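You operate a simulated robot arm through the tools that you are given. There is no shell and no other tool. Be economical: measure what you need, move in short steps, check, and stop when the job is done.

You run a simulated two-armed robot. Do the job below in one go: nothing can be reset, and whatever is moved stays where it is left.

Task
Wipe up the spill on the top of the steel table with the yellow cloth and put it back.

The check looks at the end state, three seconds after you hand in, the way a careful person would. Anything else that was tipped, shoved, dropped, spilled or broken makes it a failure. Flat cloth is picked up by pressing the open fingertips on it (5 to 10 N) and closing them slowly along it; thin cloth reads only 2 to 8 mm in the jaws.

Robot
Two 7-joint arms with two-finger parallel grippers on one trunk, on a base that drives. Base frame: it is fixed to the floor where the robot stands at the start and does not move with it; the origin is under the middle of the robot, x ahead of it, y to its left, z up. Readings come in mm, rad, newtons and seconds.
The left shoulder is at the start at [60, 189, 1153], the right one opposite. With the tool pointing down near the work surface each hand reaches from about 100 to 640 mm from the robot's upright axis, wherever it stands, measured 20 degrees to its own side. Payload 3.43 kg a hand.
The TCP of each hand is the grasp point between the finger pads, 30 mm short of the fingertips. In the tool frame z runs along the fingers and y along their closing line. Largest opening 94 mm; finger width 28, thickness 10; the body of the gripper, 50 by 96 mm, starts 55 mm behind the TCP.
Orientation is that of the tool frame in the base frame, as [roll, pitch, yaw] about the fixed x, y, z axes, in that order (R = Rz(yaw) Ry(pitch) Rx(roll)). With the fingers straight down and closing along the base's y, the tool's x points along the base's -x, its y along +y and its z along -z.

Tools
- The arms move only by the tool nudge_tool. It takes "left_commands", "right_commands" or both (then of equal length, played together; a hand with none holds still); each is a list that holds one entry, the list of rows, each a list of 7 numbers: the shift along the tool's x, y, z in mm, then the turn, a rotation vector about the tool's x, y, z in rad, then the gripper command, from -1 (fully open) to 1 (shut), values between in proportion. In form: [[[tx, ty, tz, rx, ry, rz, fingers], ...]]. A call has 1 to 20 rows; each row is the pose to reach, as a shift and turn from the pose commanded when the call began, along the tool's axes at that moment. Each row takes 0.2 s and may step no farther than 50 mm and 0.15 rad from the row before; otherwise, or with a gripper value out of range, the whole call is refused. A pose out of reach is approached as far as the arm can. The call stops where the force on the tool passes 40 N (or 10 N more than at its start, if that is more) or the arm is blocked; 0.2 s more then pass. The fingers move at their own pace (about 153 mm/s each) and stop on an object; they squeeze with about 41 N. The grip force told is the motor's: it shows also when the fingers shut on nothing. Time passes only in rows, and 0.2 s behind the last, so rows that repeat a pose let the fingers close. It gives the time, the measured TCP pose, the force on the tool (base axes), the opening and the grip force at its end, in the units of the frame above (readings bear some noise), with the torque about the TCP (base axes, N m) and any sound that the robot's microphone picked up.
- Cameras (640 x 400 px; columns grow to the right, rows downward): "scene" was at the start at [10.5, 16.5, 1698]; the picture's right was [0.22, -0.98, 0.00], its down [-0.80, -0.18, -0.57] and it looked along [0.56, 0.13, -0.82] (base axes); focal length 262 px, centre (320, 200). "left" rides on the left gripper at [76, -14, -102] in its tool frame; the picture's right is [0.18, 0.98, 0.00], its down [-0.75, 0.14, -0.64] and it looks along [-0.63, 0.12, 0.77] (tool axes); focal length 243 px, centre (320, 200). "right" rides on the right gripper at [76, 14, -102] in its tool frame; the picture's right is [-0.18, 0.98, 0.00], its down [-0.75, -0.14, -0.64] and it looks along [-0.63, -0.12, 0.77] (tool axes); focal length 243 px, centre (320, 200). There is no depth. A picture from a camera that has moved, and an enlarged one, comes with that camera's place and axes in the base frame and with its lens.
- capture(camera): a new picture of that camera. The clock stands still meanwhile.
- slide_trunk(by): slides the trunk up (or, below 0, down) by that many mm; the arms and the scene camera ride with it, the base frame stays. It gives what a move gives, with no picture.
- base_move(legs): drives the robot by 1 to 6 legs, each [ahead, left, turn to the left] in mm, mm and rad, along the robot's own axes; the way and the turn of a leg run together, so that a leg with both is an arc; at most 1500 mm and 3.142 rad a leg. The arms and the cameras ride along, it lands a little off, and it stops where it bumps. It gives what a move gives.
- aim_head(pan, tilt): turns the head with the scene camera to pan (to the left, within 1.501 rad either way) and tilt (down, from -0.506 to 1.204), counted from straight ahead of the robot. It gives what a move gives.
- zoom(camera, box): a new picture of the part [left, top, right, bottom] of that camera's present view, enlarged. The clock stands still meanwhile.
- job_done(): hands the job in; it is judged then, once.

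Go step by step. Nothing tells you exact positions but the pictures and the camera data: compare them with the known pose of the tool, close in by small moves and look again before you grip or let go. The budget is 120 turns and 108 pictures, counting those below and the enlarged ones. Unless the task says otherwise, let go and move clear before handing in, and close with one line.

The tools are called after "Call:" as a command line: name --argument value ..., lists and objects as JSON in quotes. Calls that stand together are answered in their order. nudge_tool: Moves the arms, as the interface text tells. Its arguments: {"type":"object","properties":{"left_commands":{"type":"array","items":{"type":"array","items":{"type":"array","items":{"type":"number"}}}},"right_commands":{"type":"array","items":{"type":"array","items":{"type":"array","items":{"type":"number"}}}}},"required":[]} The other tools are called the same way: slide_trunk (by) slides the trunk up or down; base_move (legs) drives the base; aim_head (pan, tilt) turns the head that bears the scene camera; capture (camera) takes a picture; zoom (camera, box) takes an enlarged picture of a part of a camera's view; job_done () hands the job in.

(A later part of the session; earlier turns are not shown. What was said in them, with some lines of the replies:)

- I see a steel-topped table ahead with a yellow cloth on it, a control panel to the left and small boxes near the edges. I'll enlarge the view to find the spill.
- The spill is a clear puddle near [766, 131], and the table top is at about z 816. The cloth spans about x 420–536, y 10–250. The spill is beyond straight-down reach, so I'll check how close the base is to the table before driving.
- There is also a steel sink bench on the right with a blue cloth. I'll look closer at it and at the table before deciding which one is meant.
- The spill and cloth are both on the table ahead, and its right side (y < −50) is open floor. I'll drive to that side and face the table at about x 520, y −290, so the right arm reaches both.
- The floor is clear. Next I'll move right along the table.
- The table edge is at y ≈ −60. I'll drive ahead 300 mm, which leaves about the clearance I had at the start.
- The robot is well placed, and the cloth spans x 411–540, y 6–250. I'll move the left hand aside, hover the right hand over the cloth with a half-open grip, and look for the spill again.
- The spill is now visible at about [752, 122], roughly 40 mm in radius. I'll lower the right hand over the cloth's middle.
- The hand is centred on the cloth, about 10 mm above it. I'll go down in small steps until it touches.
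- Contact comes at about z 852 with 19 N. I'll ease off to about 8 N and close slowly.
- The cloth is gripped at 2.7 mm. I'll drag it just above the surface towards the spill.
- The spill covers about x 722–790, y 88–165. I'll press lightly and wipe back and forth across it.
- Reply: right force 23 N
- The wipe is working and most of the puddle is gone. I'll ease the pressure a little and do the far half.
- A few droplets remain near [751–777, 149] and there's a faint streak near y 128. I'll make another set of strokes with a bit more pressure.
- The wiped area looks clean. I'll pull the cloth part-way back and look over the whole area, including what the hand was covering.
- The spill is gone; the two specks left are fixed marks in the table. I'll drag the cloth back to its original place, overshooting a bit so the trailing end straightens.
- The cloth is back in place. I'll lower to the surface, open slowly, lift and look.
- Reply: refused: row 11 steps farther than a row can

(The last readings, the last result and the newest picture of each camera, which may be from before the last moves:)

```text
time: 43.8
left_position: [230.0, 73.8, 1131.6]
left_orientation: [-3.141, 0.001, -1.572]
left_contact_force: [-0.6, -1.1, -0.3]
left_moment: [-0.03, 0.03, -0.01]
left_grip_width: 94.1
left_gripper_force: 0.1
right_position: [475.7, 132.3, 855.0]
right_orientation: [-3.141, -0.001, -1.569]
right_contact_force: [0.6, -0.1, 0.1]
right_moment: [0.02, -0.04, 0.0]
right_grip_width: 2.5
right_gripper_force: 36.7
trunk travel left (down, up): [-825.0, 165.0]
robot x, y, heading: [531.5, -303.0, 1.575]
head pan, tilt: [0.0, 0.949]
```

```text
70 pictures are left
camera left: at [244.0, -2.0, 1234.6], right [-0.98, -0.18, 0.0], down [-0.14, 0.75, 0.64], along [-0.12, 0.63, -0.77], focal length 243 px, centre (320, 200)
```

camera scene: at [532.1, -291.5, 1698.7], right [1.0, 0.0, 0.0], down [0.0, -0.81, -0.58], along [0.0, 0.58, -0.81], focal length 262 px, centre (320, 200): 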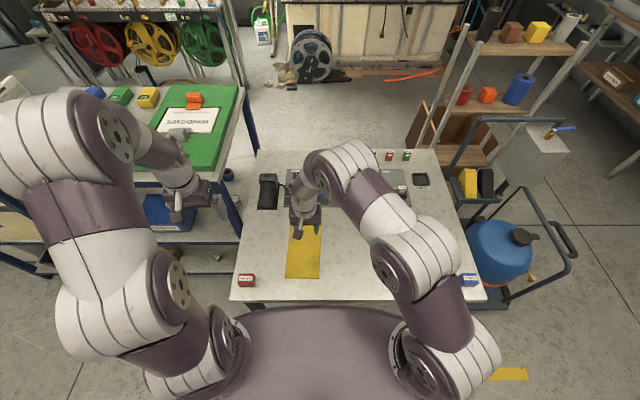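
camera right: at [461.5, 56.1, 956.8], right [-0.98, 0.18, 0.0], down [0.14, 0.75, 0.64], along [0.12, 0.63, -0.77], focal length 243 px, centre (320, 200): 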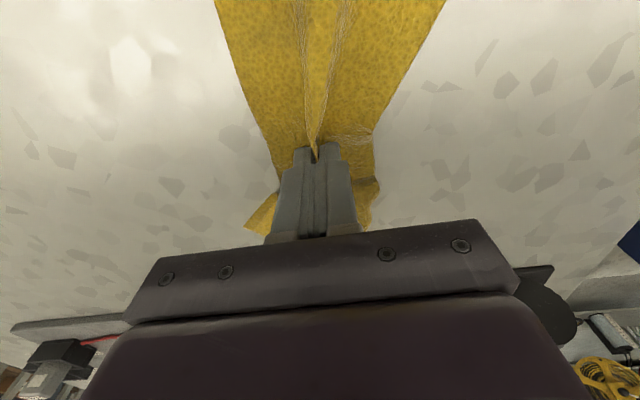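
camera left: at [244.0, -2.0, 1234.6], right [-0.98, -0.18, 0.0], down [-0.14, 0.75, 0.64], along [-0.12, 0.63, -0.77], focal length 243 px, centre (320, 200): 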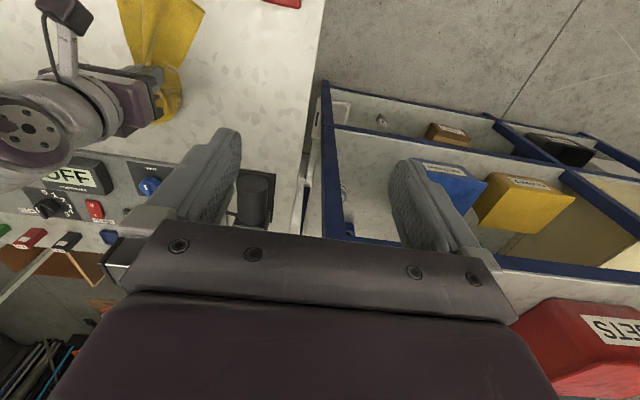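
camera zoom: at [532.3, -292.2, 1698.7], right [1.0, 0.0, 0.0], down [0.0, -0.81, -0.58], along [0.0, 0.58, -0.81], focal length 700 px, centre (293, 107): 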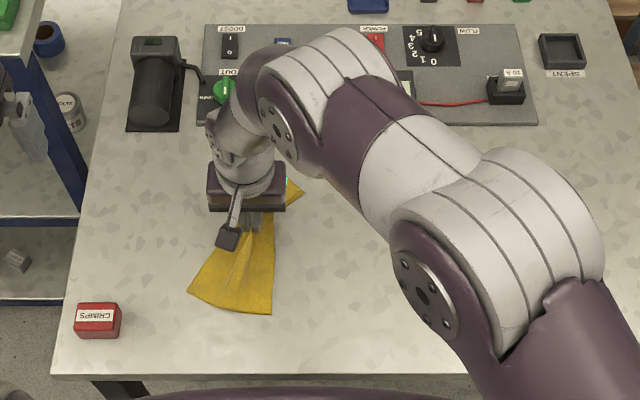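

That call was refused because one step was too long. I'll repeat it with shorter steps.

Call:
nudge_tool --right_commands '[[[0, 0, 2.5, 0, 0, 0, 1], [0, 0, 2.5, 0, 0, 0, 0.8], [0, 0, 2.5, 0, 0, 0, 0.5], [0, 0, 2.5, 0, 0, 0, 0.2], [0, 0, 2.5, 0, 0, 0, -0.1], [0, 0, 2.5, 0, 0, 0, -0.3], [0, 0, 0, 0, 0, 0, -0.3], [0, 0, -15, 0, 0, 0, -0.3], [0, 0, -40, 0, 0, 0, -0.3], [0, 0, -80, 0, 0, 0, -0.3], [15, -35, -100, 0, 0, 0, -0.3], [30, -70, -110, 0, 0, 0, -0.3], [50, -105, -120, 0, 0, 0, -0.3], [70, -140, -120, 0, 0, 0, -0.3]]]'

Call:
zoom --camera "scene" --box '[220, 160, 440, 310]'

Call:
capture --camera "right"

Call:
capture --camera "left"

```text
time: 46.8
left_position: [232.4, 72.8, 1132.7]
left_orientation: [3.141, 0.001, -1.572]
left_contact_force: [0.1, 0.4, -0.8]
left_moment: [0.0, -0.02, 0.04]
left_grip_width: 93.8
left_gripper_force: 0.0
right_position: [616.8, 62.5, 974.6]
right_orientation: [3.14, 0.0, -1.573]
right_contact_force: [-1.0, -0.3, 0.2]
right_moment: [0.02, 0.02, -0.01]
right_grip_width: 60.9
right_gripper_force: 0.0
trunk travel left (down, up): [-825.0, 165.0]
robot x, y, heading: [531.4, -304.9, 1.568]
head pan, tilt: [0.0, 0.949]
```

```text
2.67 times, centred on (330, 235) of scene
camera zoom: at [534.3, -292.9, 1698.7], right [1.0, 0.0, 0.0], down [0.0, -0.81, -0.58], along [0.0, 0.58, -0.81], focal length 700 px, centre (293, 107)
```

zoom: 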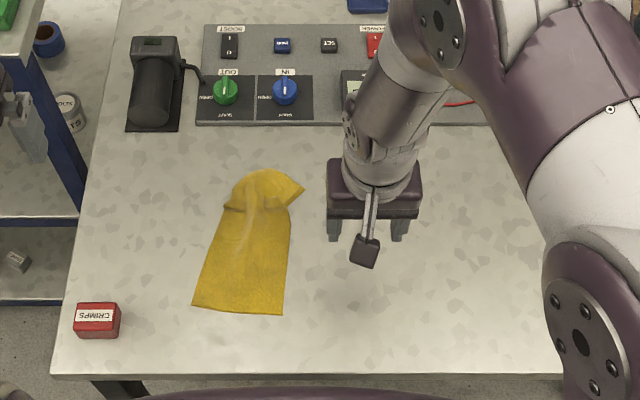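

```text
68 pictures are left
camera right: at [602.2, -13.9, 1076.9], right [-0.98, 0.18, 0.0], down [0.14, 0.75, 0.64], along [0.12, 0.63, -0.77], focal length 243 px, centre (320, 200)
```

right: 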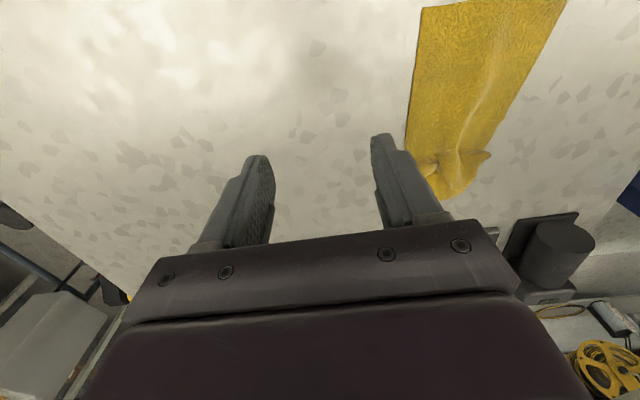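

```text
67 pictures are left
camera left: at [245.4, -2.5, 1235.1], right [-0.98, -0.18, 0.0], down [-0.14, 0.75, 0.64], along [-0.12, 0.63, -0.77], focal length 243 px, centre (320, 200)
```

left: 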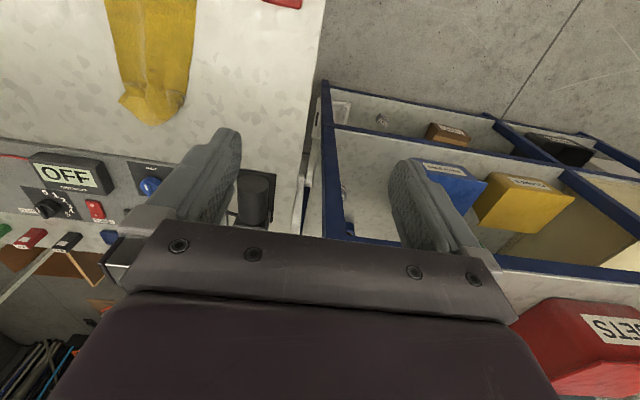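

The cloth lies at its old spot, but the far end is rumpled. I'll take a closer look.

Call:
zoom --camera "right" --box '[380, 0, 600, 220]'

Call:
zoom --camera "scene" --box '[270, 205, 340, 285]'

```text
1.82 times, centred on (490, 110) of right
camera zoom: at [602.2, -13.9, 1076.9], right [-0.98, 0.18, 0.0], down [0.14, 0.75, 0.64], along [0.12, 0.63, -0.77], focal length 441 px, centre (11, 364)
```

zoom: 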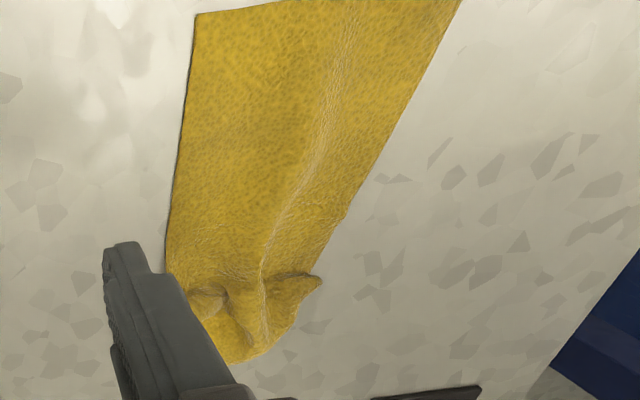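

```text
5.00 times, centred on (305, 245) of scene
camera zoom: at [534.3, -292.9, 1698.7], right [1.0, 0.0, 0.0], down [0.0, -0.81, -0.58], along [0.0, 0.58, -0.81], focal length 1312 px, centre (395, -25)
```

zoom: 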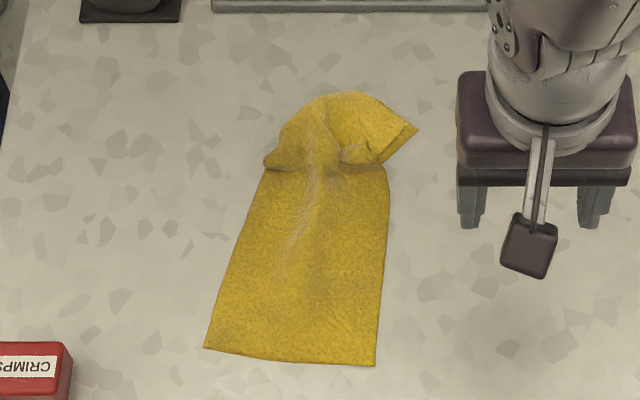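

The far-left corner is tucked under and the far edge is about 30 mm short of where it was. I'll re-pinch near the far end, lift it a little and lay it out towards +y.

Call:
nudge_tool --right_commands '[[[-24, 21, 0, 0, 0, 0, -0.3], [-48, 42, 0, 0, 0, 0, -0.3], [-72, 63, 20, 0, 0, 0, -0.3], [-96, 84, 40, 0, 0, 0, -0.3], [-120, 106, 60, 0, 0, 0, -0.3], [-142, 127, 80, 0, 0, 0, -0.3], [-142, 127, 100, 0, 0, 0, -0.3], [-142, 127, 108, 0, 0, 0, -0.3], [-142, 127, 108, 0, 0, 0, -0.3]]]'

Call:
capture --camera "right"

Call:
capture --camera "left"

```text
time: 48.8
left_position: [229.4, 73.9, 1131.4]
left_orientation: [3.142, 0.0, -1.57]
left_contact_force: [0.2, -0.3, 1.0]
left_moment: [-0.02, 0.03, -0.02]
left_grip_width: 93.9
left_gripper_force: 0.1
right_position: [488.3, 203.7, 866.4]
right_orientation: [3.14, 0.0, -1.57]
right_contact_force: [0.3, -0.4, 0.3]
right_moment: [-0.04, -0.01, 0.02]
right_grip_width: 61.2
right_gripper_force: 0.0
trunk travel left (down, up): [-825.0, 165.0]
robot x, y, heading: [532.8, -308.0, 1.567]
head pan, tilt: [0.0, 0.949]
```

```text
64 pictures are left
camera right: at [473.8, 128.7, 968.4], right [-0.98, 0.18, 0.0], down [0.14, 0.75, 0.64], along [0.12, 0.63, -0.77], focal length 243 px, centre (320, 200)
```

right: 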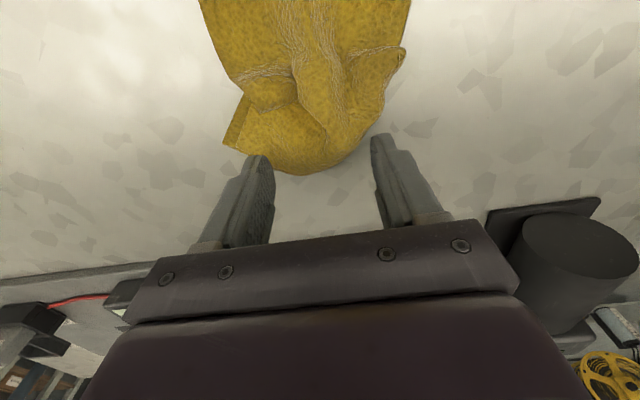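

```text
63 pictures are left
camera left: at [244.0, -1.9, 1234.5], right [-0.98, -0.18, 0.0], down [-0.14, 0.75, 0.64], along [-0.12, 0.63, -0.77], focal length 243 px, centre (320, 200)
```

left: 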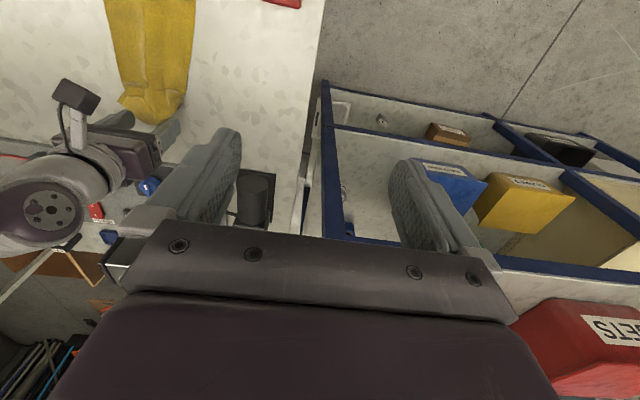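

The corner is folded beneath, so pinching here would lock the fold in. Instead I'll pinch the near end, lift the cloth so it hangs straight, and lay it down from the far end towards me.

Call:
nudge_tool --right_commands '[[[0, 0, -30, 0, 0, 0, -0.3], [30, 5, -40, 0, 0, 0, 0.1], [65, 10, -40, 0, 0, 0, 0.2], [100, 15, -40, 0, 0, 0, 0.2], [135, 20, -40, 0, 0, 0, 0.2], [169, 24, -30, 0, 0, 0, 0.2], [169, 24, 0, 0, 0, 0, 0.2], [169, 24, 6, 0, 0, 0, 0.2], [169, 24, 6, 0, 0, 0, 0.2]]]'

Call:
capture --camera "right"

Call:
zoom --camera "scene" --box '[250, 190, 360, 300]'

```text
time: 50.8
left_position: [230.9, 73.1, 1131.8]
left_orientation: [3.141, -0.001, -1.571]
left_contact_force: [-0.4, 0.3, -0.2]
left_moment: [-0.02, 0.04, -0.02]
left_grip_width: 93.9
left_gripper_force: 0.2
right_position: [464.2, 34.3, 860.5]
right_orientation: [3.141, 0.0, -1.569]
right_contact_force: [0.0, -0.3, -0.6]
right_moment: [-0.02, 0.01, 0.02]
right_grip_width: 37.7
right_gripper_force: 0.1
trunk travel left (down, up): [-825.0, 165.0]
robot x, y, heading: [533.5, -304.1, 1.57]
head pan, tilt: [0.0, 0.949]
```

```text
62 pictures are left
camera right: at [450.5, -40.5, 962.4], right [-0.98, 0.18, 0.0], down [0.14, 0.75, 0.64], along [0.12, 0.63, -0.77], focal length 243 px, centre (320, 200)
```

right: 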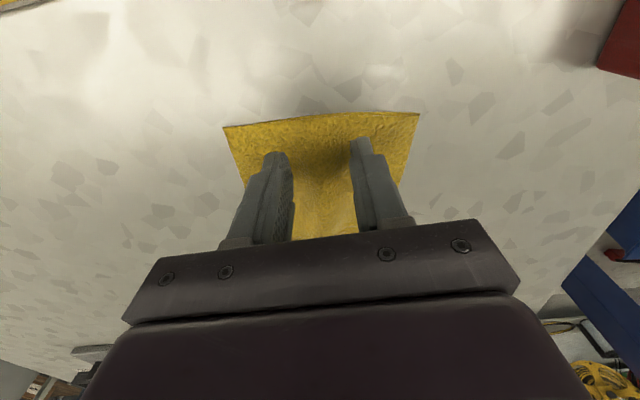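

```text
3.64 times, centred on (305, 245) of scene
camera zoom: at [532.5, -292.6, 1698.7], right [1.0, 0.0, 0.0], down [0.0, -0.81, -0.58], along [0.0, 0.58, -0.81], focal length 954 px, centre (374, 36)
```

zoom: 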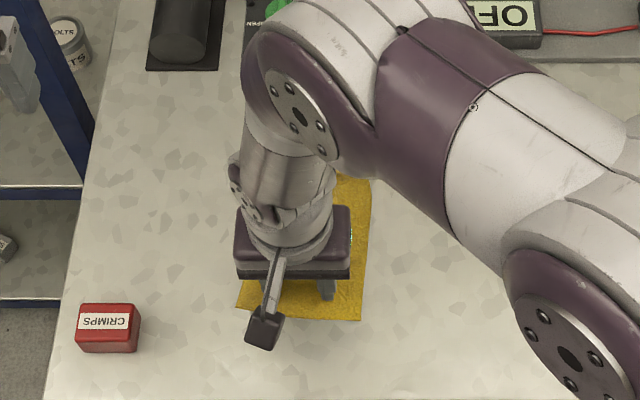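

The hand is over the near end. I'll press lightly and close slowly.

Call:
nudge_tool --right_commands '[[[0, 0, 4, 0, 0, 0, 0.2], [0, 0, 7, 0, 0, 0, 0.2], [0, 0, 9, 0, 0, 0, 0.2], [0, 0, 10, 0, 0, 0, 0.2], [0, 0, 10, 0, 0, 0, 0.3], [0, 0, 10, 0, 0, 0, 0.4], [0, 0, 10, 0, 0, 0, 0.5], [0, 0, 10, 0, 0, 0, 0.6], [0, 0, 10, 0, 0, 0, 0.7], [0, 0, 10, 0, 0, 0, 0.8], [0, 0, 10, 0, 0, 0, 0.9], [0, 0, 10, 0, 0, 0, 1], [0, 0, 10, 0, 0, 0, 1], [0, 0, 10, 0, 0, 0, 1]]]'

Call:
capture --camera "right"

```text
time: 53.8
left_position: [230.7, 72.2, 1132.7]
left_orientation: [3.14, 0.0, -1.571]
left_contact_force: [0.3, -0.7, -0.1]
left_moment: [0.02, -0.04, -0.02]
left_grip_width: 93.7
left_gripper_force: 0.2
right_position: [463.5, 35.0, 851.1]
right_orientation: [3.141, 0.002, -1.57]
right_contact_force: [-0.1, 1.4, 26.8]
right_moment: [-0.23, 0.1, -0.02]
right_grip_width: 2.9
right_gripper_force: 37.1
trunk travel left (down, up): [-825.0, 165.0]
robot x, y, heading: [534.6, -307.5, 1.569]
head pan, tilt: [0.0, 0.949]
```

```text
60 pictures are left
camera right: at [450.4, -41.5, 953.7], right [-0.98, 0.18, 0.0], down [0.14, 0.75, 0.64], along [0.12, 0.63, -0.77], focal length 243 px, centre (320, 200)
```

right: 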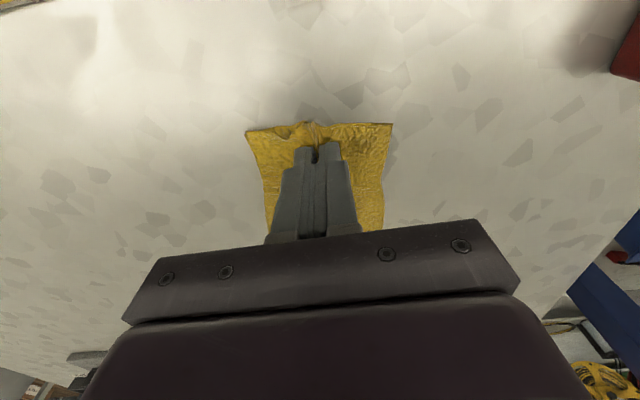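

It's gripped. I'll lift and move towards the far end so the cloth hangs.

Call:
nudge_tool --right_commands '[[[0, 0, -20, 0, 0, 0, 1], [-10, 0, -45, 0, 0, 0, 1], [-25, 0, -75, 0, 0, 0, 1], [-40, 0, -105, 0, 0, 0, 1], [-60, 0, -135, 0, 0, 0, 1], [-80, 0, -165, 0, 0, 0, 1], [-100, 0, -195, 0, 0, 0, 1], [-125, 0, -225, 0, 0, 0, 1], [-150, 0, -250, 0, 0, 0, 1], [-165, 0, -275, 0, 0, 0, 1], [-165, 0, -290, 0, 0, 0, 1], [-165, 0, -290, 0, 0, 0, 1], [-165, 0, -290, 0, 0, 0, 1], [-165, 0, -290, 0, 0, 0, 1]]]'

Call:
capture --camera "right"

Call:
capture --camera "scene"

Call:
capture --camera "left"

```text
time: 56.8
left_position: [229.6, 73.6, 1132.6]
left_orientation: [3.142, 0.0, -1.572]
left_contact_force: [0.3, -0.3, 1.1]
left_moment: [0.01, -0.01, 0.01]
left_grip_width: 94.2
left_gripper_force: 0.2
right_position: [475.3, 183.2, 1119.0]
right_orientation: [3.139, 0.0, -1.572]
right_contact_force: [-0.3, 0.1, -0.3]
right_moment: [0.04, -0.04, 0.0]
right_grip_width: 2.6
right_gripper_force: 37.5
right hand out of reach, approached as far as the arm can: row 10, 11, 12, 13, 14
trunk travel left (down, up): [-825.0, 165.0]
robot x, y, heading: [534.4, -303.5, 1.57]
head pan, tilt: [0.0, 0.949]
```

```text
59 pictures are left
camera right: at [460.5, 107.3, 1221.3], right [-0.98, 0.18, 0.0], down [0.14, 0.75, 0.64], along [0.12, 0.63, -0.77], focal length 243 px, centre (320, 200)
```

right: 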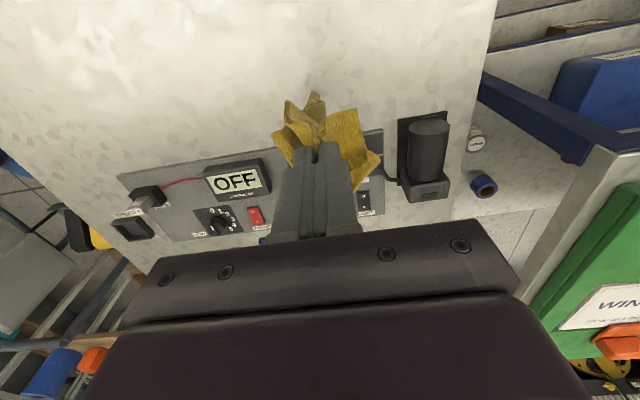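

```text
58 pictures are left
camera scene: at [532.5, -292.3, 1698.7], right [1.0, 0.0, 0.0], down [0.0, -0.81, -0.58], along [0.0, 0.58, -0.81], focal length 262 px, centre (320, 200)
```

scene: 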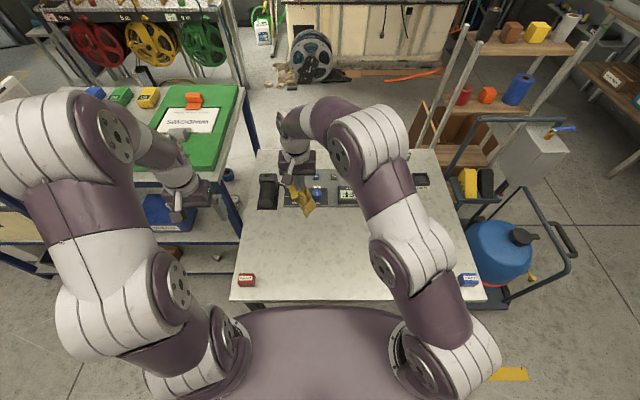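

```text
57 pictures are left
camera left: at [244.2, -2.1, 1234.6], right [-0.98, -0.18, 0.0], down [-0.14, 0.75, 0.64], along [-0.12, 0.63, -0.77], focal length 243 px, centre (320, 200)
```

left: 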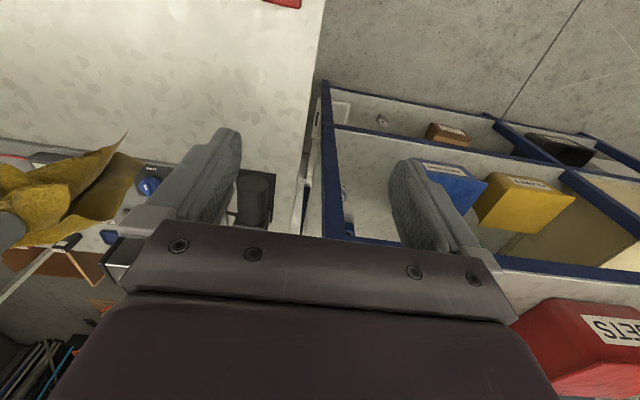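

The cloth hangs freely and is unfolded. I'll bring its lower edge down near the original far edge (y ≈ 250).

Call:
nudge_tool --right_commands '[[[0, 0, 20, 0, 0, 0, 1], [-15, 0, 40, 0, 0, 0, 1], [-35, 0, 60, 0, 0, 0, 1], [-55, 0, 70, 0, 0, 0, 1], [-55, 0, 70, 0, 0, 0, 1], [-55, 0, 70, 0, 0, 0, 1]]]'

Call:
capture --camera "left"

Call:
zoom --camera "scene" --box '[220, 130, 400, 280]'

```text
time: 58.2
left_position: [230.7, 73.1, 1131.9]
left_orientation: [3.14, 0.0, -1.571]
left_contact_force: [-0.4, 0.1, -0.2]
left_moment: [0.01, 0.01, 0.01]
left_grip_width: 94.2
left_gripper_force: 0.0
right_position: [477.2, 233.4, 1048.5]
right_orientation: [3.141, 0.0, -1.571]
right_contact_force: [0.3, 1.0, -0.5]
right_moment: [-0.02, -0.01, -0.01]
right_grip_width: 2.7
right_gripper_force: 37.6
right hand out of reach, approached as far as the arm can: row 4, 5, 6
trunk travel left (down, up): [-825.0, 165.0]
robot x, y, heading: [535.1, -305.9, 1.572]
head pan, tilt: [0.0, 0.949]
```

```text
56 pictures are left
camera left: at [244.1, -1.8, 1234.5], right [-0.98, -0.18, 0.0], down [-0.14, 0.75, 0.64], along [-0.12, 0.63, -0.77], focal length 243 px, centre (320, 200)
```

left: 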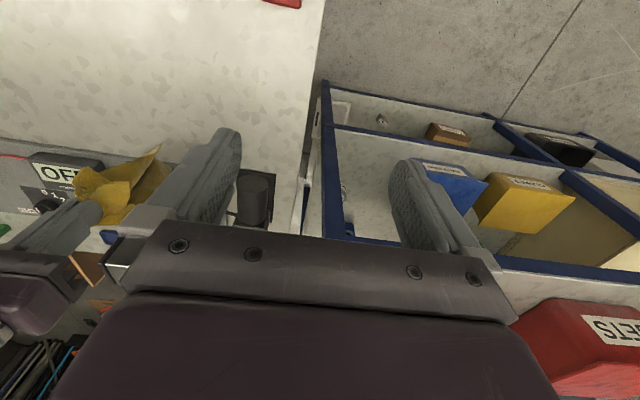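

```text
2.67 times, centred on (310, 205) of scene
camera zoom: at [532.4, -291.9, 1698.7], right [1.0, 0.0, 0.0], down [0.0, -0.81, -0.58], along [0.0, 0.58, -0.81], focal length 700 px, centre (347, 187)
```

zoom: 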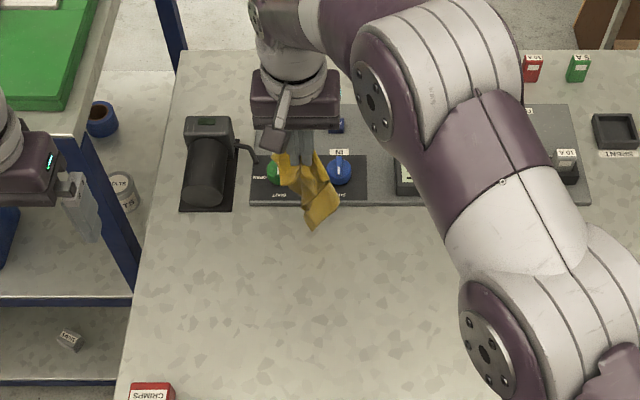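

The lower edge hangs over y ≈ 250 and the cloth is clear of the panel. I'll lay it down along an arc towards me.

Call:
nudge_tool --right_commands '[[[17, 1, 3, 0, 0, 0, 1], [33, 2, 6, 0, 0, 0, 1], [48, 3, 10, 0, 0, 0, 1], [63, 4, 16, 0, 0, 0, 1], [78, 5, 22, 0, 0, 0, 1], [93, 6, 30, 0, 0, 0, 1], [108, 7, 39, 0, 0, 0, 1], [123, 8, 51, 0, 0, 0, 1], [136, 8, 63, 0, 0, 0, 1], [148, 8, 75, 0, 0, 0, 1], [158, 8, 90, 0, 0, 0, 1], [168, 8, 106, 0, 0, 0, 1], [176, 8, 122, 0, 0, 0, 1], [183, 8, 138, 0, 0, 0, 1], [188, 8, 155, 0, 0, 0, 1], [191, 8, 168, 0, 0, 0, 1], [193, 8, 178, 0, 0, 0, 1]]]'

Call:
zoom --camera "scene" --box '[240, 180, 360, 290]'

Call:
capture --camera "left"

Call:
capture --camera "right"

```text
time: 61.8
left_position: [229.3, 73.5, 1131.5]
left_orientation: [3.14, -0.001, -1.572]
left_contact_force: [0.8, 0.0, -0.7]
left_moment: [-0.02, -0.03, -0.01]
left_grip_width: 94.1
left_gripper_force: 0.0
right_position: [468.8, 38.9, 868.3]
right_orientation: [3.141, 0.001, -1.57]
right_contact_force: [0.4, 0.1, 0.1]
right_moment: [-0.01, -0.03, -0.01]
right_grip_width: 2.6
right_gripper_force: 36.7
trunk travel left (down, up): [-825.0, 165.0]
robot x, y, heading: [537.5, -308.9, 1.572]
head pan, tilt: [0.0, 0.949]
```

```text
3.64 times, centred on (300, 235) of scene
camera zoom: at [532.4, -292.1, 1698.7], right [1.0, 0.0, 0.0], down [0.0, -0.81, -0.58], along [0.0, 0.58, -0.81], focal length 954 px, centre (393, 73)
```

zoom: 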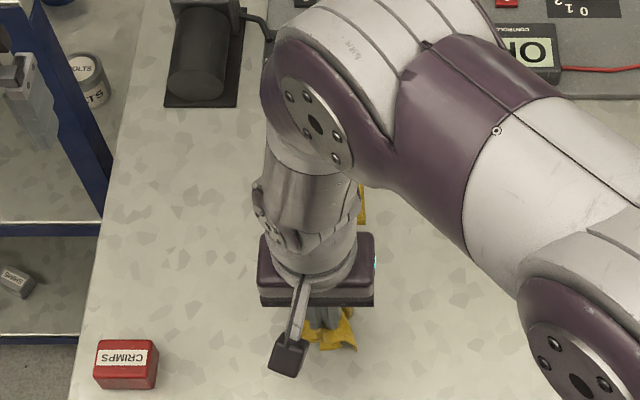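

```text
53 pictures are left
camera left: at [244.1, -1.9, 1234.6], right [-0.98, -0.18, 0.0], down [-0.14, 0.75, 0.64], along [-0.12, 0.63, -0.77], focal length 243 px, centre (320, 200)
```

left: 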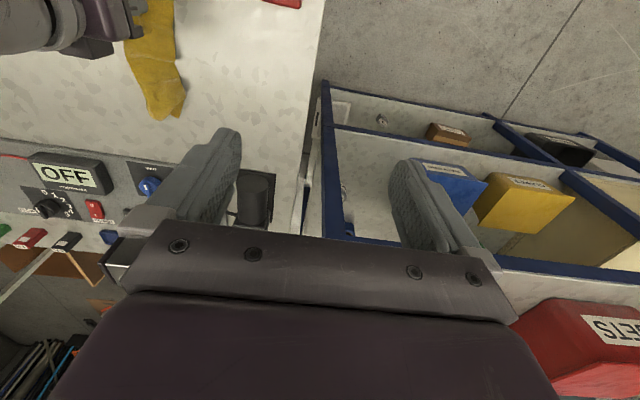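

```text
52 pictures are left
camera right: at [455.5, -36.1, 971.4], right [-0.98, 0.18, 0.0], down [0.14, 0.75, 0.64], along [0.12, 0.63, -0.77], focal length 243 px, centre (320, 200)
```

right: 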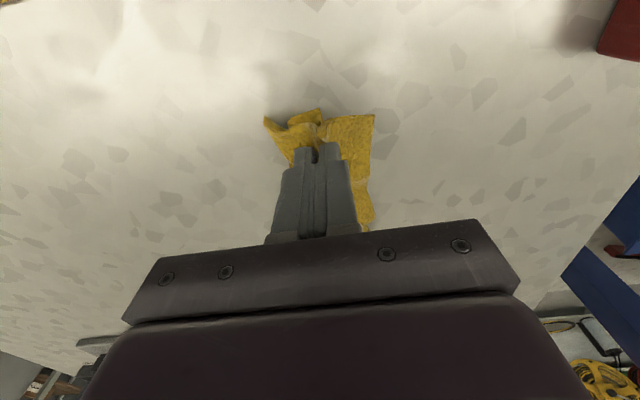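

It's laid lengthwise. I'll lower the last bit, release, back off and look.

Call:
nudge_tool --right_commands '[[[3, 0, 8, 0, 0, 0, 1], [4, 0, 15, 0, 0, 0, 1], [4, 0, 15, 0, 0, 0, 0.8], [4, 0, 15, 0, 0, 0, 0.6], [4, 0, 15, 0, 0, 0, 0.3], [4, 0, 15, 0, 0, 0, 0], [4, 0, 15, 0, 0, 0, -0.2], [4, 0, 5, 0, 0, 0, -0.2], [4, 0, -20, 0, 0, 0, -0.2], [4, 0, -60, 0, 0, 0, -0.2], [-4, -40, -80, 0, 0, 0, -0.2], [-12, -80, -90, 0, 0, 0, -0.2], [-20, -120, -100, 0, 0, 0, -0.2], [-20, -160, -100, 0, 0, 0, -0.2], [-20, -200, -100, 0, 0, 0, -0.2]]]'

Call:
zoom --camera "scene" --box '[240, 190, 360, 290]'

Call:
capture --camera "left"

Call:
capture --camera "right"

```text
time: 65.0
left_position: [230.9, 73.2, 1132.0]
left_orientation: [3.138, -0.001, -1.572]
left_contact_force: [0.2, -0.3, 0.2]
left_moment: [-0.03, 0.02, 0.0]
left_grip_width: 94.1
left_gripper_force: 0.0
right_position: [671.8, 57.7, 971.1]
right_orientation: [3.141, 0.0, -1.571]
right_contact_force: [-0.1, -0.3, -0.1]
right_moment: [0.0, -0.01, -0.01]
right_grip_width: 56.6
right_gripper_force: 0.2
trunk travel left (down, up): [-825.0, 165.0]
robot x, y, heading: [531.1, -305.2, 1.57]
head pan, tilt: [0.0, 0.949]
```

```text
4.00 times, centred on (300, 240) of scene
camera zoom: at [534.3, -292.2, 1698.7], right [1.0, 0.0, 0.0], down [0.0, -0.81, -0.58], along [0.0, 0.58, -0.81], focal length 1050 px, centre (400, 40)
```

zoom: 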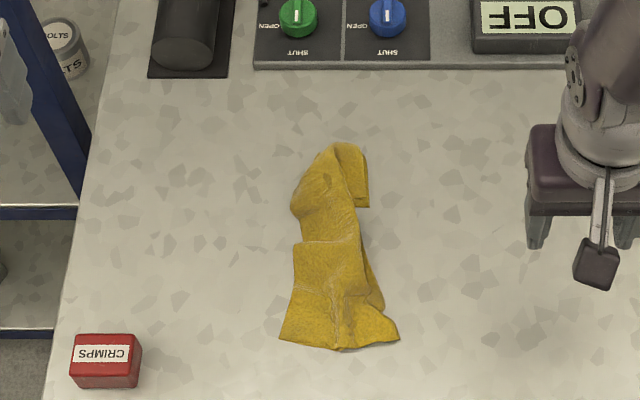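

```text
50 pictures are left
camera left: at [245.4, -2.0, 1234.9], right [-0.98, -0.18, 0.0], down [-0.14, 0.75, 0.64], along [-0.12, 0.63, -0.77], focal length 243 px, centre (320, 200)
```

left: 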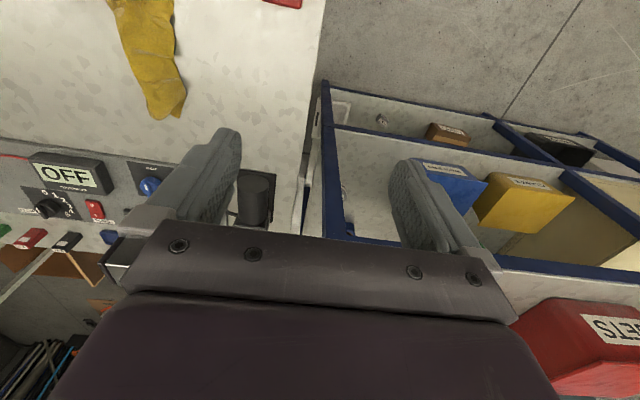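

```text
49 pictures are left
camera right: at [657.4, -16.7, 1072.4], right [-0.98, 0.18, 0.0], down [0.14, 0.75, 0.64], along [0.12, 0.63, -0.77], focal length 243 px, centre (320, 200)
```

right: 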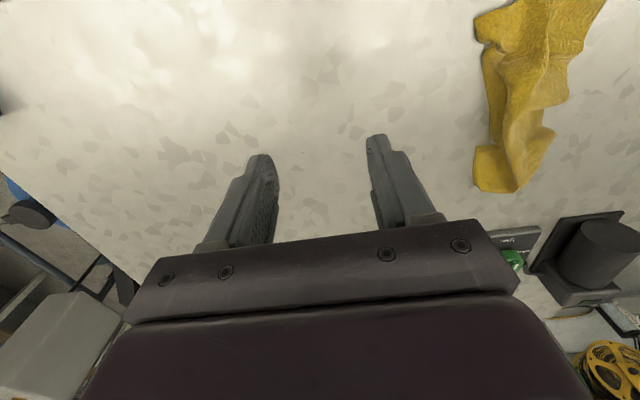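

The cloth is in the right place but narrower than before. I'll try spreading it: press with closed fingertips on the middle, then open them so they unroll the folds outward.

Call:
nudge_tool --right_commands '[[[-15, 40, 0, 0, 0, 0, 1], [-30, 80, 10, 0, 0, 0, 1], [-45, 120, 20, 0, 0, 0, 1], [-62, 160, 40, 0, 0, 0, 1], [-62, 196, 70, 0, 0, 0, 1], [-62, 196, 95, 0, 0, 0, 1], [-62, 196, 110, 0, 0, 0, 1], [-62, 196, 116, 0, 0, 0, 1], [-62, 196, 116, 0, 0, 0, 1]]]'

Call:
capture --camera "right"

```text
time: 67.0
left_position: [230.1, 72.3, 1132.2]
left_orientation: [-3.141, 0.0, -1.571]
left_contact_force: [0.5, 0.5, 0.7]
left_moment: [-0.02, 0.01, 0.0]
left_grip_width: 94.0
left_gripper_force: 0.0
right_position: [473.8, 122.0, 852.7]
right_orientation: [-3.14, 0.001, -1.571]
right_contact_force: [-0.4, -0.5, 5.6]
right_moment: [0.03, 0.0, 0.0]
right_grip_width: 0.2
right_gripper_force: 32.8
trunk travel left (down, up): [-825.0, 165.0]
robot x, y, heading: [533.7, -306.3, 1.568]
head pan, tilt: [0.0, 0.949]
```

```text
48 pictures are left
camera right: at [459.8, 45.8, 955.6], right [-0.98, 0.18, 0.0], down [0.14, 0.75, 0.64], along [0.12, 0.63, -0.77], focal length 243 px, centre (320, 200)
```

right: 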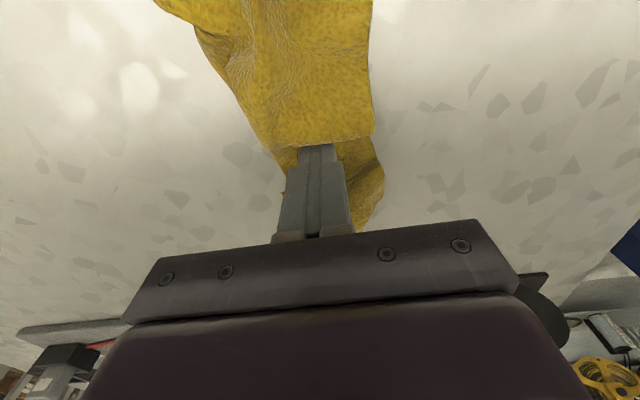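

It's in contact at 5.6 N. I'll add a little pressure and open slowly.

Call:
nudge_tool --right_commands '[[[0, 0, 1, 0, 0, 0, 1], [0, 0, 1, 0, 0, 0, 0.8], [0, 0, 1, 0, 0, 0, 0.6], [0, 0, 1, 0, 0, 0, 0.4], [0, 0, 1, 0, 0, 0, 0.2], [0, 0, 1, 0, 0, 0, 0], [0, 0, 1, 0, 0, 0, -0.2], [0, 0, 1, 0, 0, 0, -0.4], [0, 0, 1, 0, 0, 0, -0.4], [0, 0, -15, 0, 0, 0, -0.4], [0, 0, -50, 0, 0, 0, -0.4]]]'

Call:
capture --camera "right"

```text
time: 69.4
left_position: [229.7, 72.0, 1131.6]
left_orientation: [-3.141, 0.001, -1.57]
left_contact_force: [-0.7, -0.2, -0.2]
left_moment: [0.03, -0.02, -0.01]
left_grip_width: 94.2
left_gripper_force: 0.0
right_position: [474.3, 120.0, 903.6]
right_orientation: [-3.14, -0.003, -1.569]
right_contact_force: [0.0, -0.1, -0.5]
right_moment: [0.03, -0.01, -0.01]
right_grip_width: 65.6
right_gripper_force: 0.1
trunk travel left (down, up): [-825.0, 165.0]
robot x, y, heading: [531.4, -303.7, 1.574]
head pan, tilt: [0.0, 0.949]
```

```text
47 pictures are left
camera right: at [460.7, 43.8, 1005.4], right [-0.98, 0.18, 0.0], down [0.14, 0.75, 0.64], along [0.12, 0.63, -0.77], focal length 243 px, centre (320, 200)
```

right: 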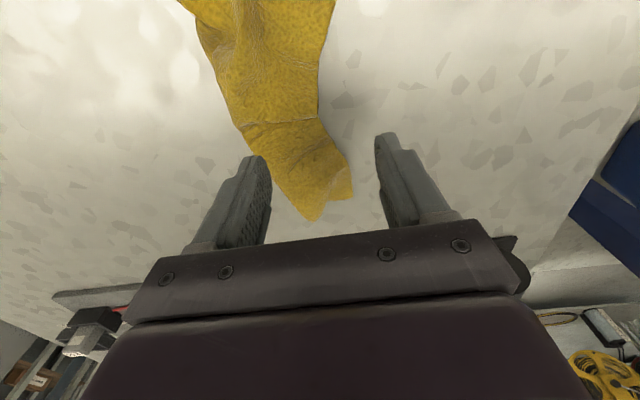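

Something moved, so I'll step aside and view the whole cloth.

Call:
nudge_tool --right_commands '[[[0, -35, -30, 0, 0, 0, 0.5], [0, -80, -40, 0, 0, 0, 1], [0, -125, -40, 0, 0, 0, 1], [0, -170, -40, 0, 0, 0, 1], [0, -190, -40, 0, 0, 0, 1]]]'

Call:
zoom --camera "scene" --box '[240, 190, 360, 290]'

```text
time: 70.6
left_position: [231.7, 73.9, 1131.4]
left_orientation: [-3.14, 0.0, -1.57]
left_contact_force: [0.5, -0.1, 0.1]
left_moment: [0.0, -0.03, 0.02]
left_grip_width: 93.9
left_gripper_force: 0.0
right_position: [664.3, 122.2, 942.4]
right_orientation: [3.142, 0.0, -1.57]
right_contact_force: [0.5, 0.3, 0.8]
right_moment: [-0.01, 0.01, -0.03]
right_grip_width: 0.1
right_gripper_force: 33.5
trunk travel left (down, up): [-825.0, 165.0]
robot x, y, heading: [535.7, -301.9, 1.573]
head pan, tilt: [0.0, 0.949]
```

```text
4.00 times, centred on (300, 240) of scene
camera zoom: at [532.8, -292.2, 1698.7], right [1.0, 0.0, 0.0], down [0.0, -0.81, -0.58], along [0.0, 0.58, -0.81], focal length 1050 px, centre (400, 40)
```

zoom: 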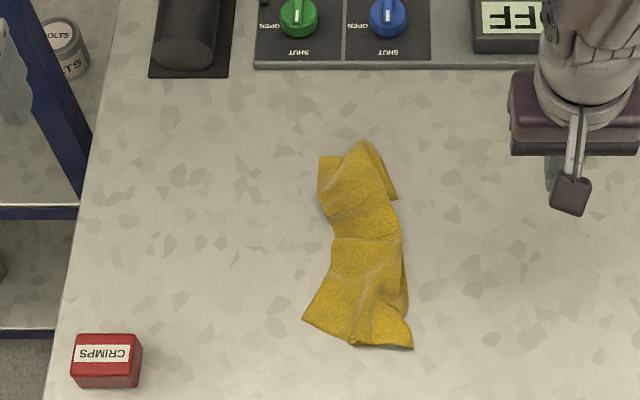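

The cloth has shifted about 20 mm towards +x. I'll press the closed fingertips on it and drag towards −x, which should re-centre it and unroll the side fold.

Call:
nudge_tool --right_commands '[[[-10, 40, 0, 0, 0, 0, 1], [-20, 80, 20, 0, 0, 0, 1], [-25, 120, 40, 0, 0, 0, 1], [-25, 164, 60, 0, 0, 0, 1], [-25, 164, 80, 0, 0, 0, 1], [-25, 164, 86, 0, 0, 0, 1], [-25, 164, 90, 0, 0, 0, 1], [-25, 172, 90, 0, 0, 0, 1], [-25, 180, 90, 0, 0, 0, 1], [-25, 188, 90, 0, 0, 0, 1], [-25, 196, 90, 0, 0, 0, 1], [-25, 196, 70, 0, 0, 0, 1], [-25, 160, 40, 0, 0, 0, 1], [-20, 120, 20, 0, 0, 0, 1], [-10, 80, 0, 0, 0, 0, 1], [0, 40, 0, 0, 0, 0, 1], [0, 0, 0, 0, 0, 0, 1]]]'

Call:
zoom --camera "scene" --box '[240, 190, 360, 290]'

```text
time: 74.2
left_position: [231.8, 74.3, 1132.8]
left_orientation: [3.139, 0.0, -1.57]
left_contact_force: [-0.4, -0.6, 0.6]
left_moment: [0.0, 0.0, 0.0]
left_grip_width: 94.2
left_gripper_force: 0.0
right_position: [666.2, 120.6, 942.1]
right_orientation: [-3.141, -0.002, -1.571]
right_contact_force: [0.0, 0.2, -0.2]
right_moment: [-0.03, -0.01, 0.01]
right_grip_width: 0.1
right_gripper_force: 33.4
trunk travel left (down, up): [-825.0, 165.0]
robot x, y, heading: [527.6, -306.3, 1.57]
head pan, tilt: [0.0, 0.949]
```

```text
4.00 times, centred on (300, 240) of scene
camera zoom: at [534.2, -291.7, 1698.7], right [1.0, 0.0, 0.0], down [0.0, -0.81, -0.58], along [0.0, 0.58, -0.81], focal length 1050 px, centre (400, 40)
```

zoom: 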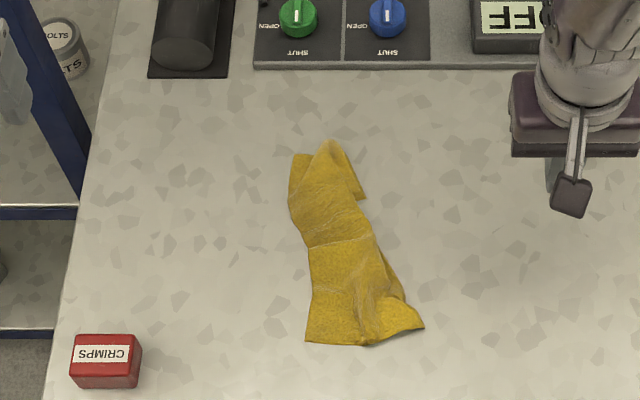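

Re-centring worked. One more pass: press and drag the far end outward, then the near-right side outward.

Call:
nudge_tool --right_commands '[[[-15, 45, 0, 0, 0, 0, 1], [-30, 90, 20, 0, 0, 0, 1], [-44, 135, 30, 0, 0, 0, 1], [-44, 180, 50, 0, 0, 0, 1], [-44, 203, 75, 0, 0, 0, 1], [-44, 203, 90, 0, 0, 0, 1], [-54, 203, 90, 0, 0, 0, 1], [-64, 203, 90, 0, 0, 0, 1], [-74, 203, 90, 0, 0, 0, 1], [-74, 203, 65, 0, 0, 0, 1], [-45, 175, 50, 0, 0, 0, 1], [-5, 165, 50, 0, 0, 0, 1], [35, 163, 55, 0, 0, 0, 1], [66, 161, 80, 0, 0, 0, 1], [66, 161, 90, 0, 0, 0, 1], [66, 151, 90, 0, 0, 0, 1], [66, 141, 90, 0, 0, 0, 1], [66, 131, 90, 0, 0, 0, 1], [66, 125, 60, 0, 0, 0, 1], [66, 85, 40, 0, 0, 0, 1]]]'

Call:
nudge_tool --right_commands '[[[-20, -40, -20, 0, 0, 0, 1], [-40, -80, -40, 0, 0, 0, 1], [-40, -120, -40, 0, 0, 0, 1]]]'

Call:
zoom --camera "scene" --box '[240, 190, 360, 290]'

```text
refused: row 2 steps farther than a row can; nothing moved
```

```text
time: 75.0
left_position: [231.3, 73.3, 1131.6]
left_orientation: [-3.142, 0.0, -1.571]
left_contact_force: [-0.2, 0.0, -0.9]
left_moment: [-0.02, 0.01, -0.01]
left_grip_width: 94.0
left_gripper_force: 0.1
right_position: [785.4, 162.1, 984.4]
right_orientation: [3.141, 0.0, -1.57]
right_contact_force: [-0.1, 0.0, 0.6]
right_moment: [-0.02, 0.01, -0.01]
right_grip_width: 0.2
right_gripper_force: 32.7
trunk travel left (down, up): [-825.0, 165.0]
robot x, y, heading: [533.2, -307.8, 1.572]
head pan, tilt: [0.0, 0.949]
```

```text
4.00 times, centred on (300, 240) of scene
camera zoom: at [533.6, -292.4, 1698.7], right [1.0, 0.0, 0.0], down [0.0, -0.81, -0.58], along [0.0, 0.58, -0.81], focal length 1050 px, centre (400, 40)
```

zoom: 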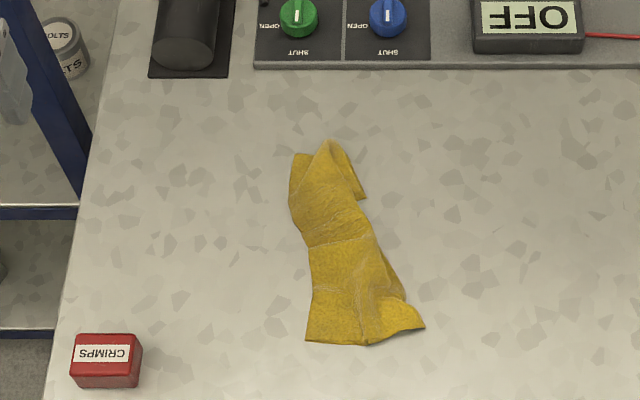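

The first call was refused, so only the small retreat ran. I'll go back and do it with legal steps.

Call:
nudge_tool --right_commands '[[[0, 45, 10, 0, 0, 0, 1], [0, 90, 20, 0, 0, 0, 1], [0, 135, 30, 0, 0, 0, 1], [0, 180, 45, 0, 0, 0, 1], [-4, 225, 60, 0, 0, 0, 1], [-4, 270, 70, 0, 0, 0, 1], [-4, 315, 80, 0, 0, 0, 1], [-4, 323, 110, 0, 0, 0, 1], [-4, 323, 125, 0, 0, 0, 1], [-4, 323, 130, 0, 0, 0, 1], [-14, 323, 130, 0, 0, 0, 1], [-24, 323, 130, 0, 0, 0, 1], [-34, 323, 130, 0, 0, 0, 1], [-34, 323, 110, 0, 0, 0, 1]]]'

Call:
capture --camera "right"

```text
time: 78.0
left_position: [230.1, 73.3, 1131.7]
left_orientation: [-3.141, -0.001, -1.572]
left_contact_force: [-0.6, -0.1, -0.7]
left_moment: [-0.01, -0.05, -0.04]
left_grip_width: 94.0
left_gripper_force: 0.0
right_position: [460.2, 195.4, 872.0]
right_orientation: [-3.141, -0.001, -1.57]
right_contact_force: [-0.6, -1.0, -0.2]
right_moment: [-0.02, -0.03, 0.0]
right_grip_width: 0.0
right_gripper_force: 33.0
trunk travel left (down, up): [-825.0, 165.0]
robot x, y, heading: [530.5, -307.0, 1.571]
head pan, tilt: [0.0, 0.949]
```

```text
43 pictures are left
camera right: at [446.9, 119.8, 975.5], right [-0.98, 0.18, 0.0], down [0.14, 0.75, 0.64], along [0.12, 0.63, -0.77], focal length 243 px, centre (320, 200)
```

right: 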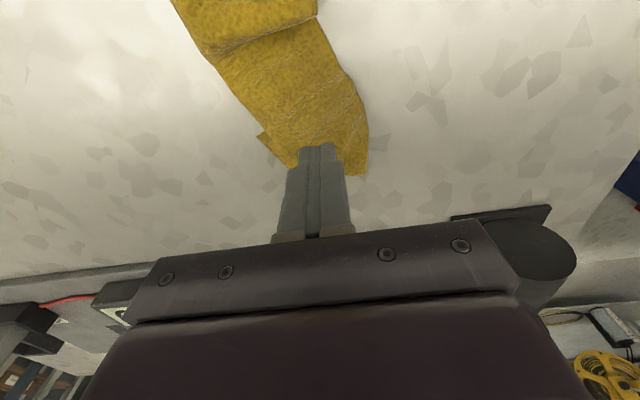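

Next I'll drag the near-right side outward.

Call:
nudge_tool --right_commands '[[[0, 0, -25, 0, 0, 0, 1], [40, -10, -25, 0, 0, 0, 1], [80, -20, -25, 0, 0, 0, 1], [120, -30, -25, 0, 0, 0, 1], [140, -42, -10, 0, 0, 0, 1], [140, -42, 15, 0, 0, 0, 1], [140, -42, 20, 0, 0, 0, 1], [140, -50, 20, 0, 0, 0, 1], [140, -58, 20, 0, 0, 0, 1], [140, -66, 20, 0, 0, 0, 1], [140, -70, 0, 0, 0, 0, 1], [125, -100, -30, 0, 0, 0, 1], [110, -140, -50, 0, 0, 0, 1], [95, -180, -70, 0, 0, 0, 1], [80, -220, -80, 0, 0, 0, 1]]]'

Call:
zoom --camera "scene" --box '[240, 190, 360, 290]'

```text
time: 81.2
left_position: [231.9, 73.6, 1133.0]
left_orientation: [3.138, 0.001, -1.572]
left_contact_force: [0.8, -0.1, 0.5]
left_moment: [0.02, -0.01, 0.02]
left_grip_width: 93.8
left_gripper_force: 0.0
right_position: [681.9, 115.1, 952.4]
right_orientation: [3.141, -0.003, -1.571]
right_contact_force: [0.9, 0.9, -0.3]
right_moment: [-0.02, 0.01, 0.02]
right_grip_width: 0.0
right_gripper_force: 33.1
trunk travel left (down, up): [-825.0, 165.0]
robot x, y, heading: [533.3, -301.2, 1.572]
head pan, tilt: [0.0, 0.949]
```

```text
4.00 times, centred on (300, 240) of scene
camera zoom: at [534.6, -291.7, 1698.7], right [1.0, 0.0, 0.0], down [0.0, -0.81, -0.58], along [0.0, 0.58, -0.81], focal length 1050 px, centre (400, 40)
```

zoom: 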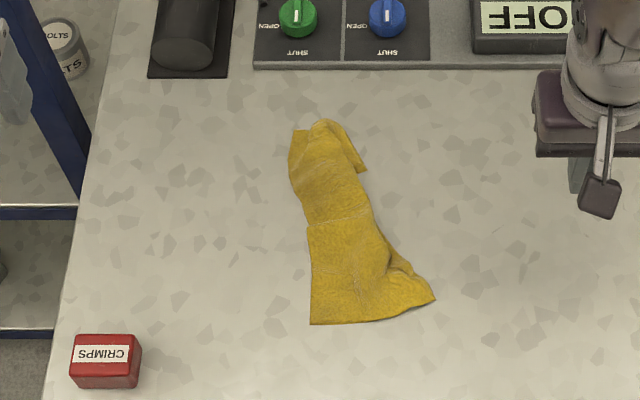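

The cloth is now centred at about [485, 137], against [475, 128] at the start, and lies reasonably spread. I'll lift clear and check the spill area a last time.

Call:
nudge_tool --right_commands '[[[35, 15, -25, 0, 0, 0, 0], [70, 30, -50, 0, 0, 0, -1], [100, 30, -75, 0, 0, 0, -1], [130, 30, -100, 0, 0, 0, -1], [150, 30, -100, 0, 0, 0, -1]]]'

Call:
capture --camera "right"

Call:
zoom --camera "scene" --box '[320, 190, 480, 310]'

Call:
capture --camera "scene"

```text
time: 82.4
left_position: [230.0, 74.0, 1131.8]
left_orientation: [-3.141, 0.0, -1.57]
left_contact_force: [-0.5, 0.8, 0.4]
left_moment: [-0.02, -0.03, 0.0]
left_grip_width: 93.9
left_gripper_force: 0.0
right_position: [649.4, -34.1, 1053.2]
right_orientation: [3.14, 0.0, -1.57]
right_contact_force: [-1.0, 0.3, -0.8]
right_moment: [0.0, -0.02, 0.02]
right_grip_width: 94.1
right_gripper_force: 0.0
trunk travel left (down, up): [-825.0, 165.0]
robot x, y, heading: [533.9, -304.1, 1.572]
head pan, tilt: [0.0, 0.949]
```

```text
41 pictures are left
camera right: at [636.3, -110.5, 1155.7], right [-0.98, 0.18, 0.0], down [0.14, 0.75, 0.64], along [0.12, 0.63, -0.77], focal length 243 px, centre (320, 200)
```

right: 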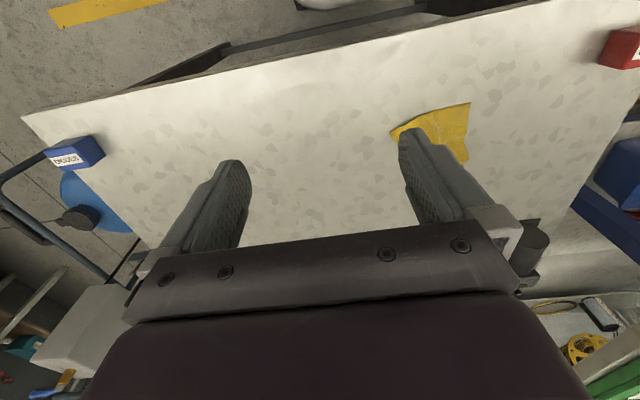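

```text
3.33 times, centred on (400, 250) of scene
camera zoom: at [532.6, -292.2, 1698.7], right [1.0, 0.0, 0.0], down [0.0, -0.81, -0.58], along [0.0, 0.58, -0.81], focal length 875 px, centre (53, 33)
```

zoom: 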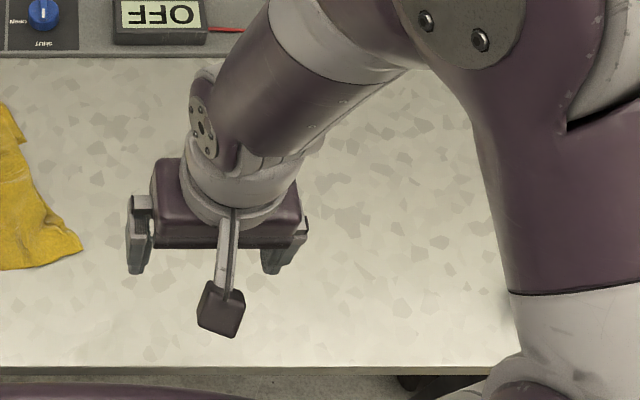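

```text
39 pictures are left
camera scene: at [532.6, -292.2, 1698.7], right [1.0, 0.0, 0.0], down [0.0, -0.81, -0.58], along [0.0, 0.58, -0.81], focal length 262 px, centre (320, 200)
```

scene: 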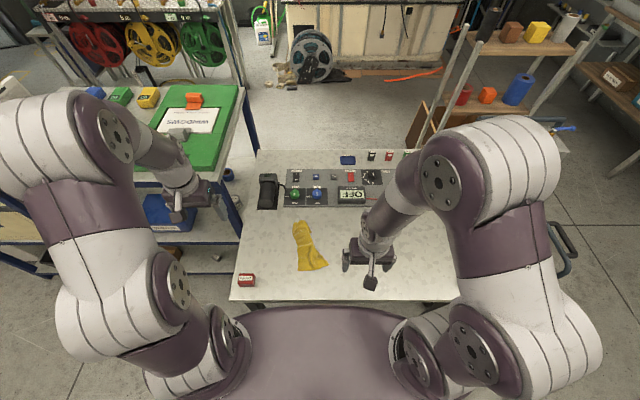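

Call:
zoom --camera "right" --box '[190, 110, 400, 240]'

```text
3.05 times, centred on (295, 175) of right
camera zoom: at [636.3, -110.5, 1155.7], right [-0.98, 0.18, 0.0], down [0.14, 0.75, 0.64], along [0.12, 0.63, -0.77], focal length 739 px, centre (396, 276)
```

zoom: 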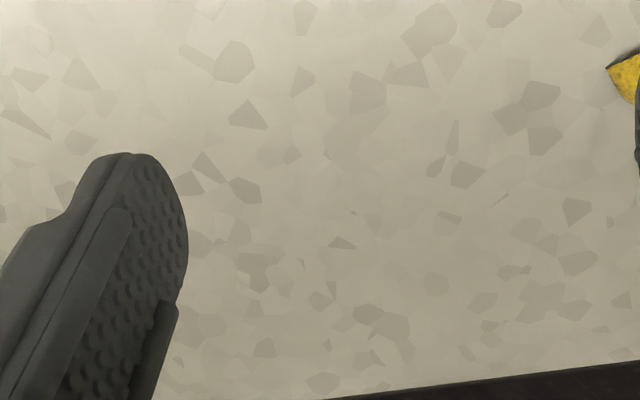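

The spill area is clean, the cloth is back in place, and both hands are empty and clear. I'm handing in.

Call:
job_done

```text
The job is handed in.
```

I wiped up the spill with the yellow cloth and put the cloth back within about 15 mm of its original spot; it lies slightly rumpled, and nothing else on the table was disturbed.
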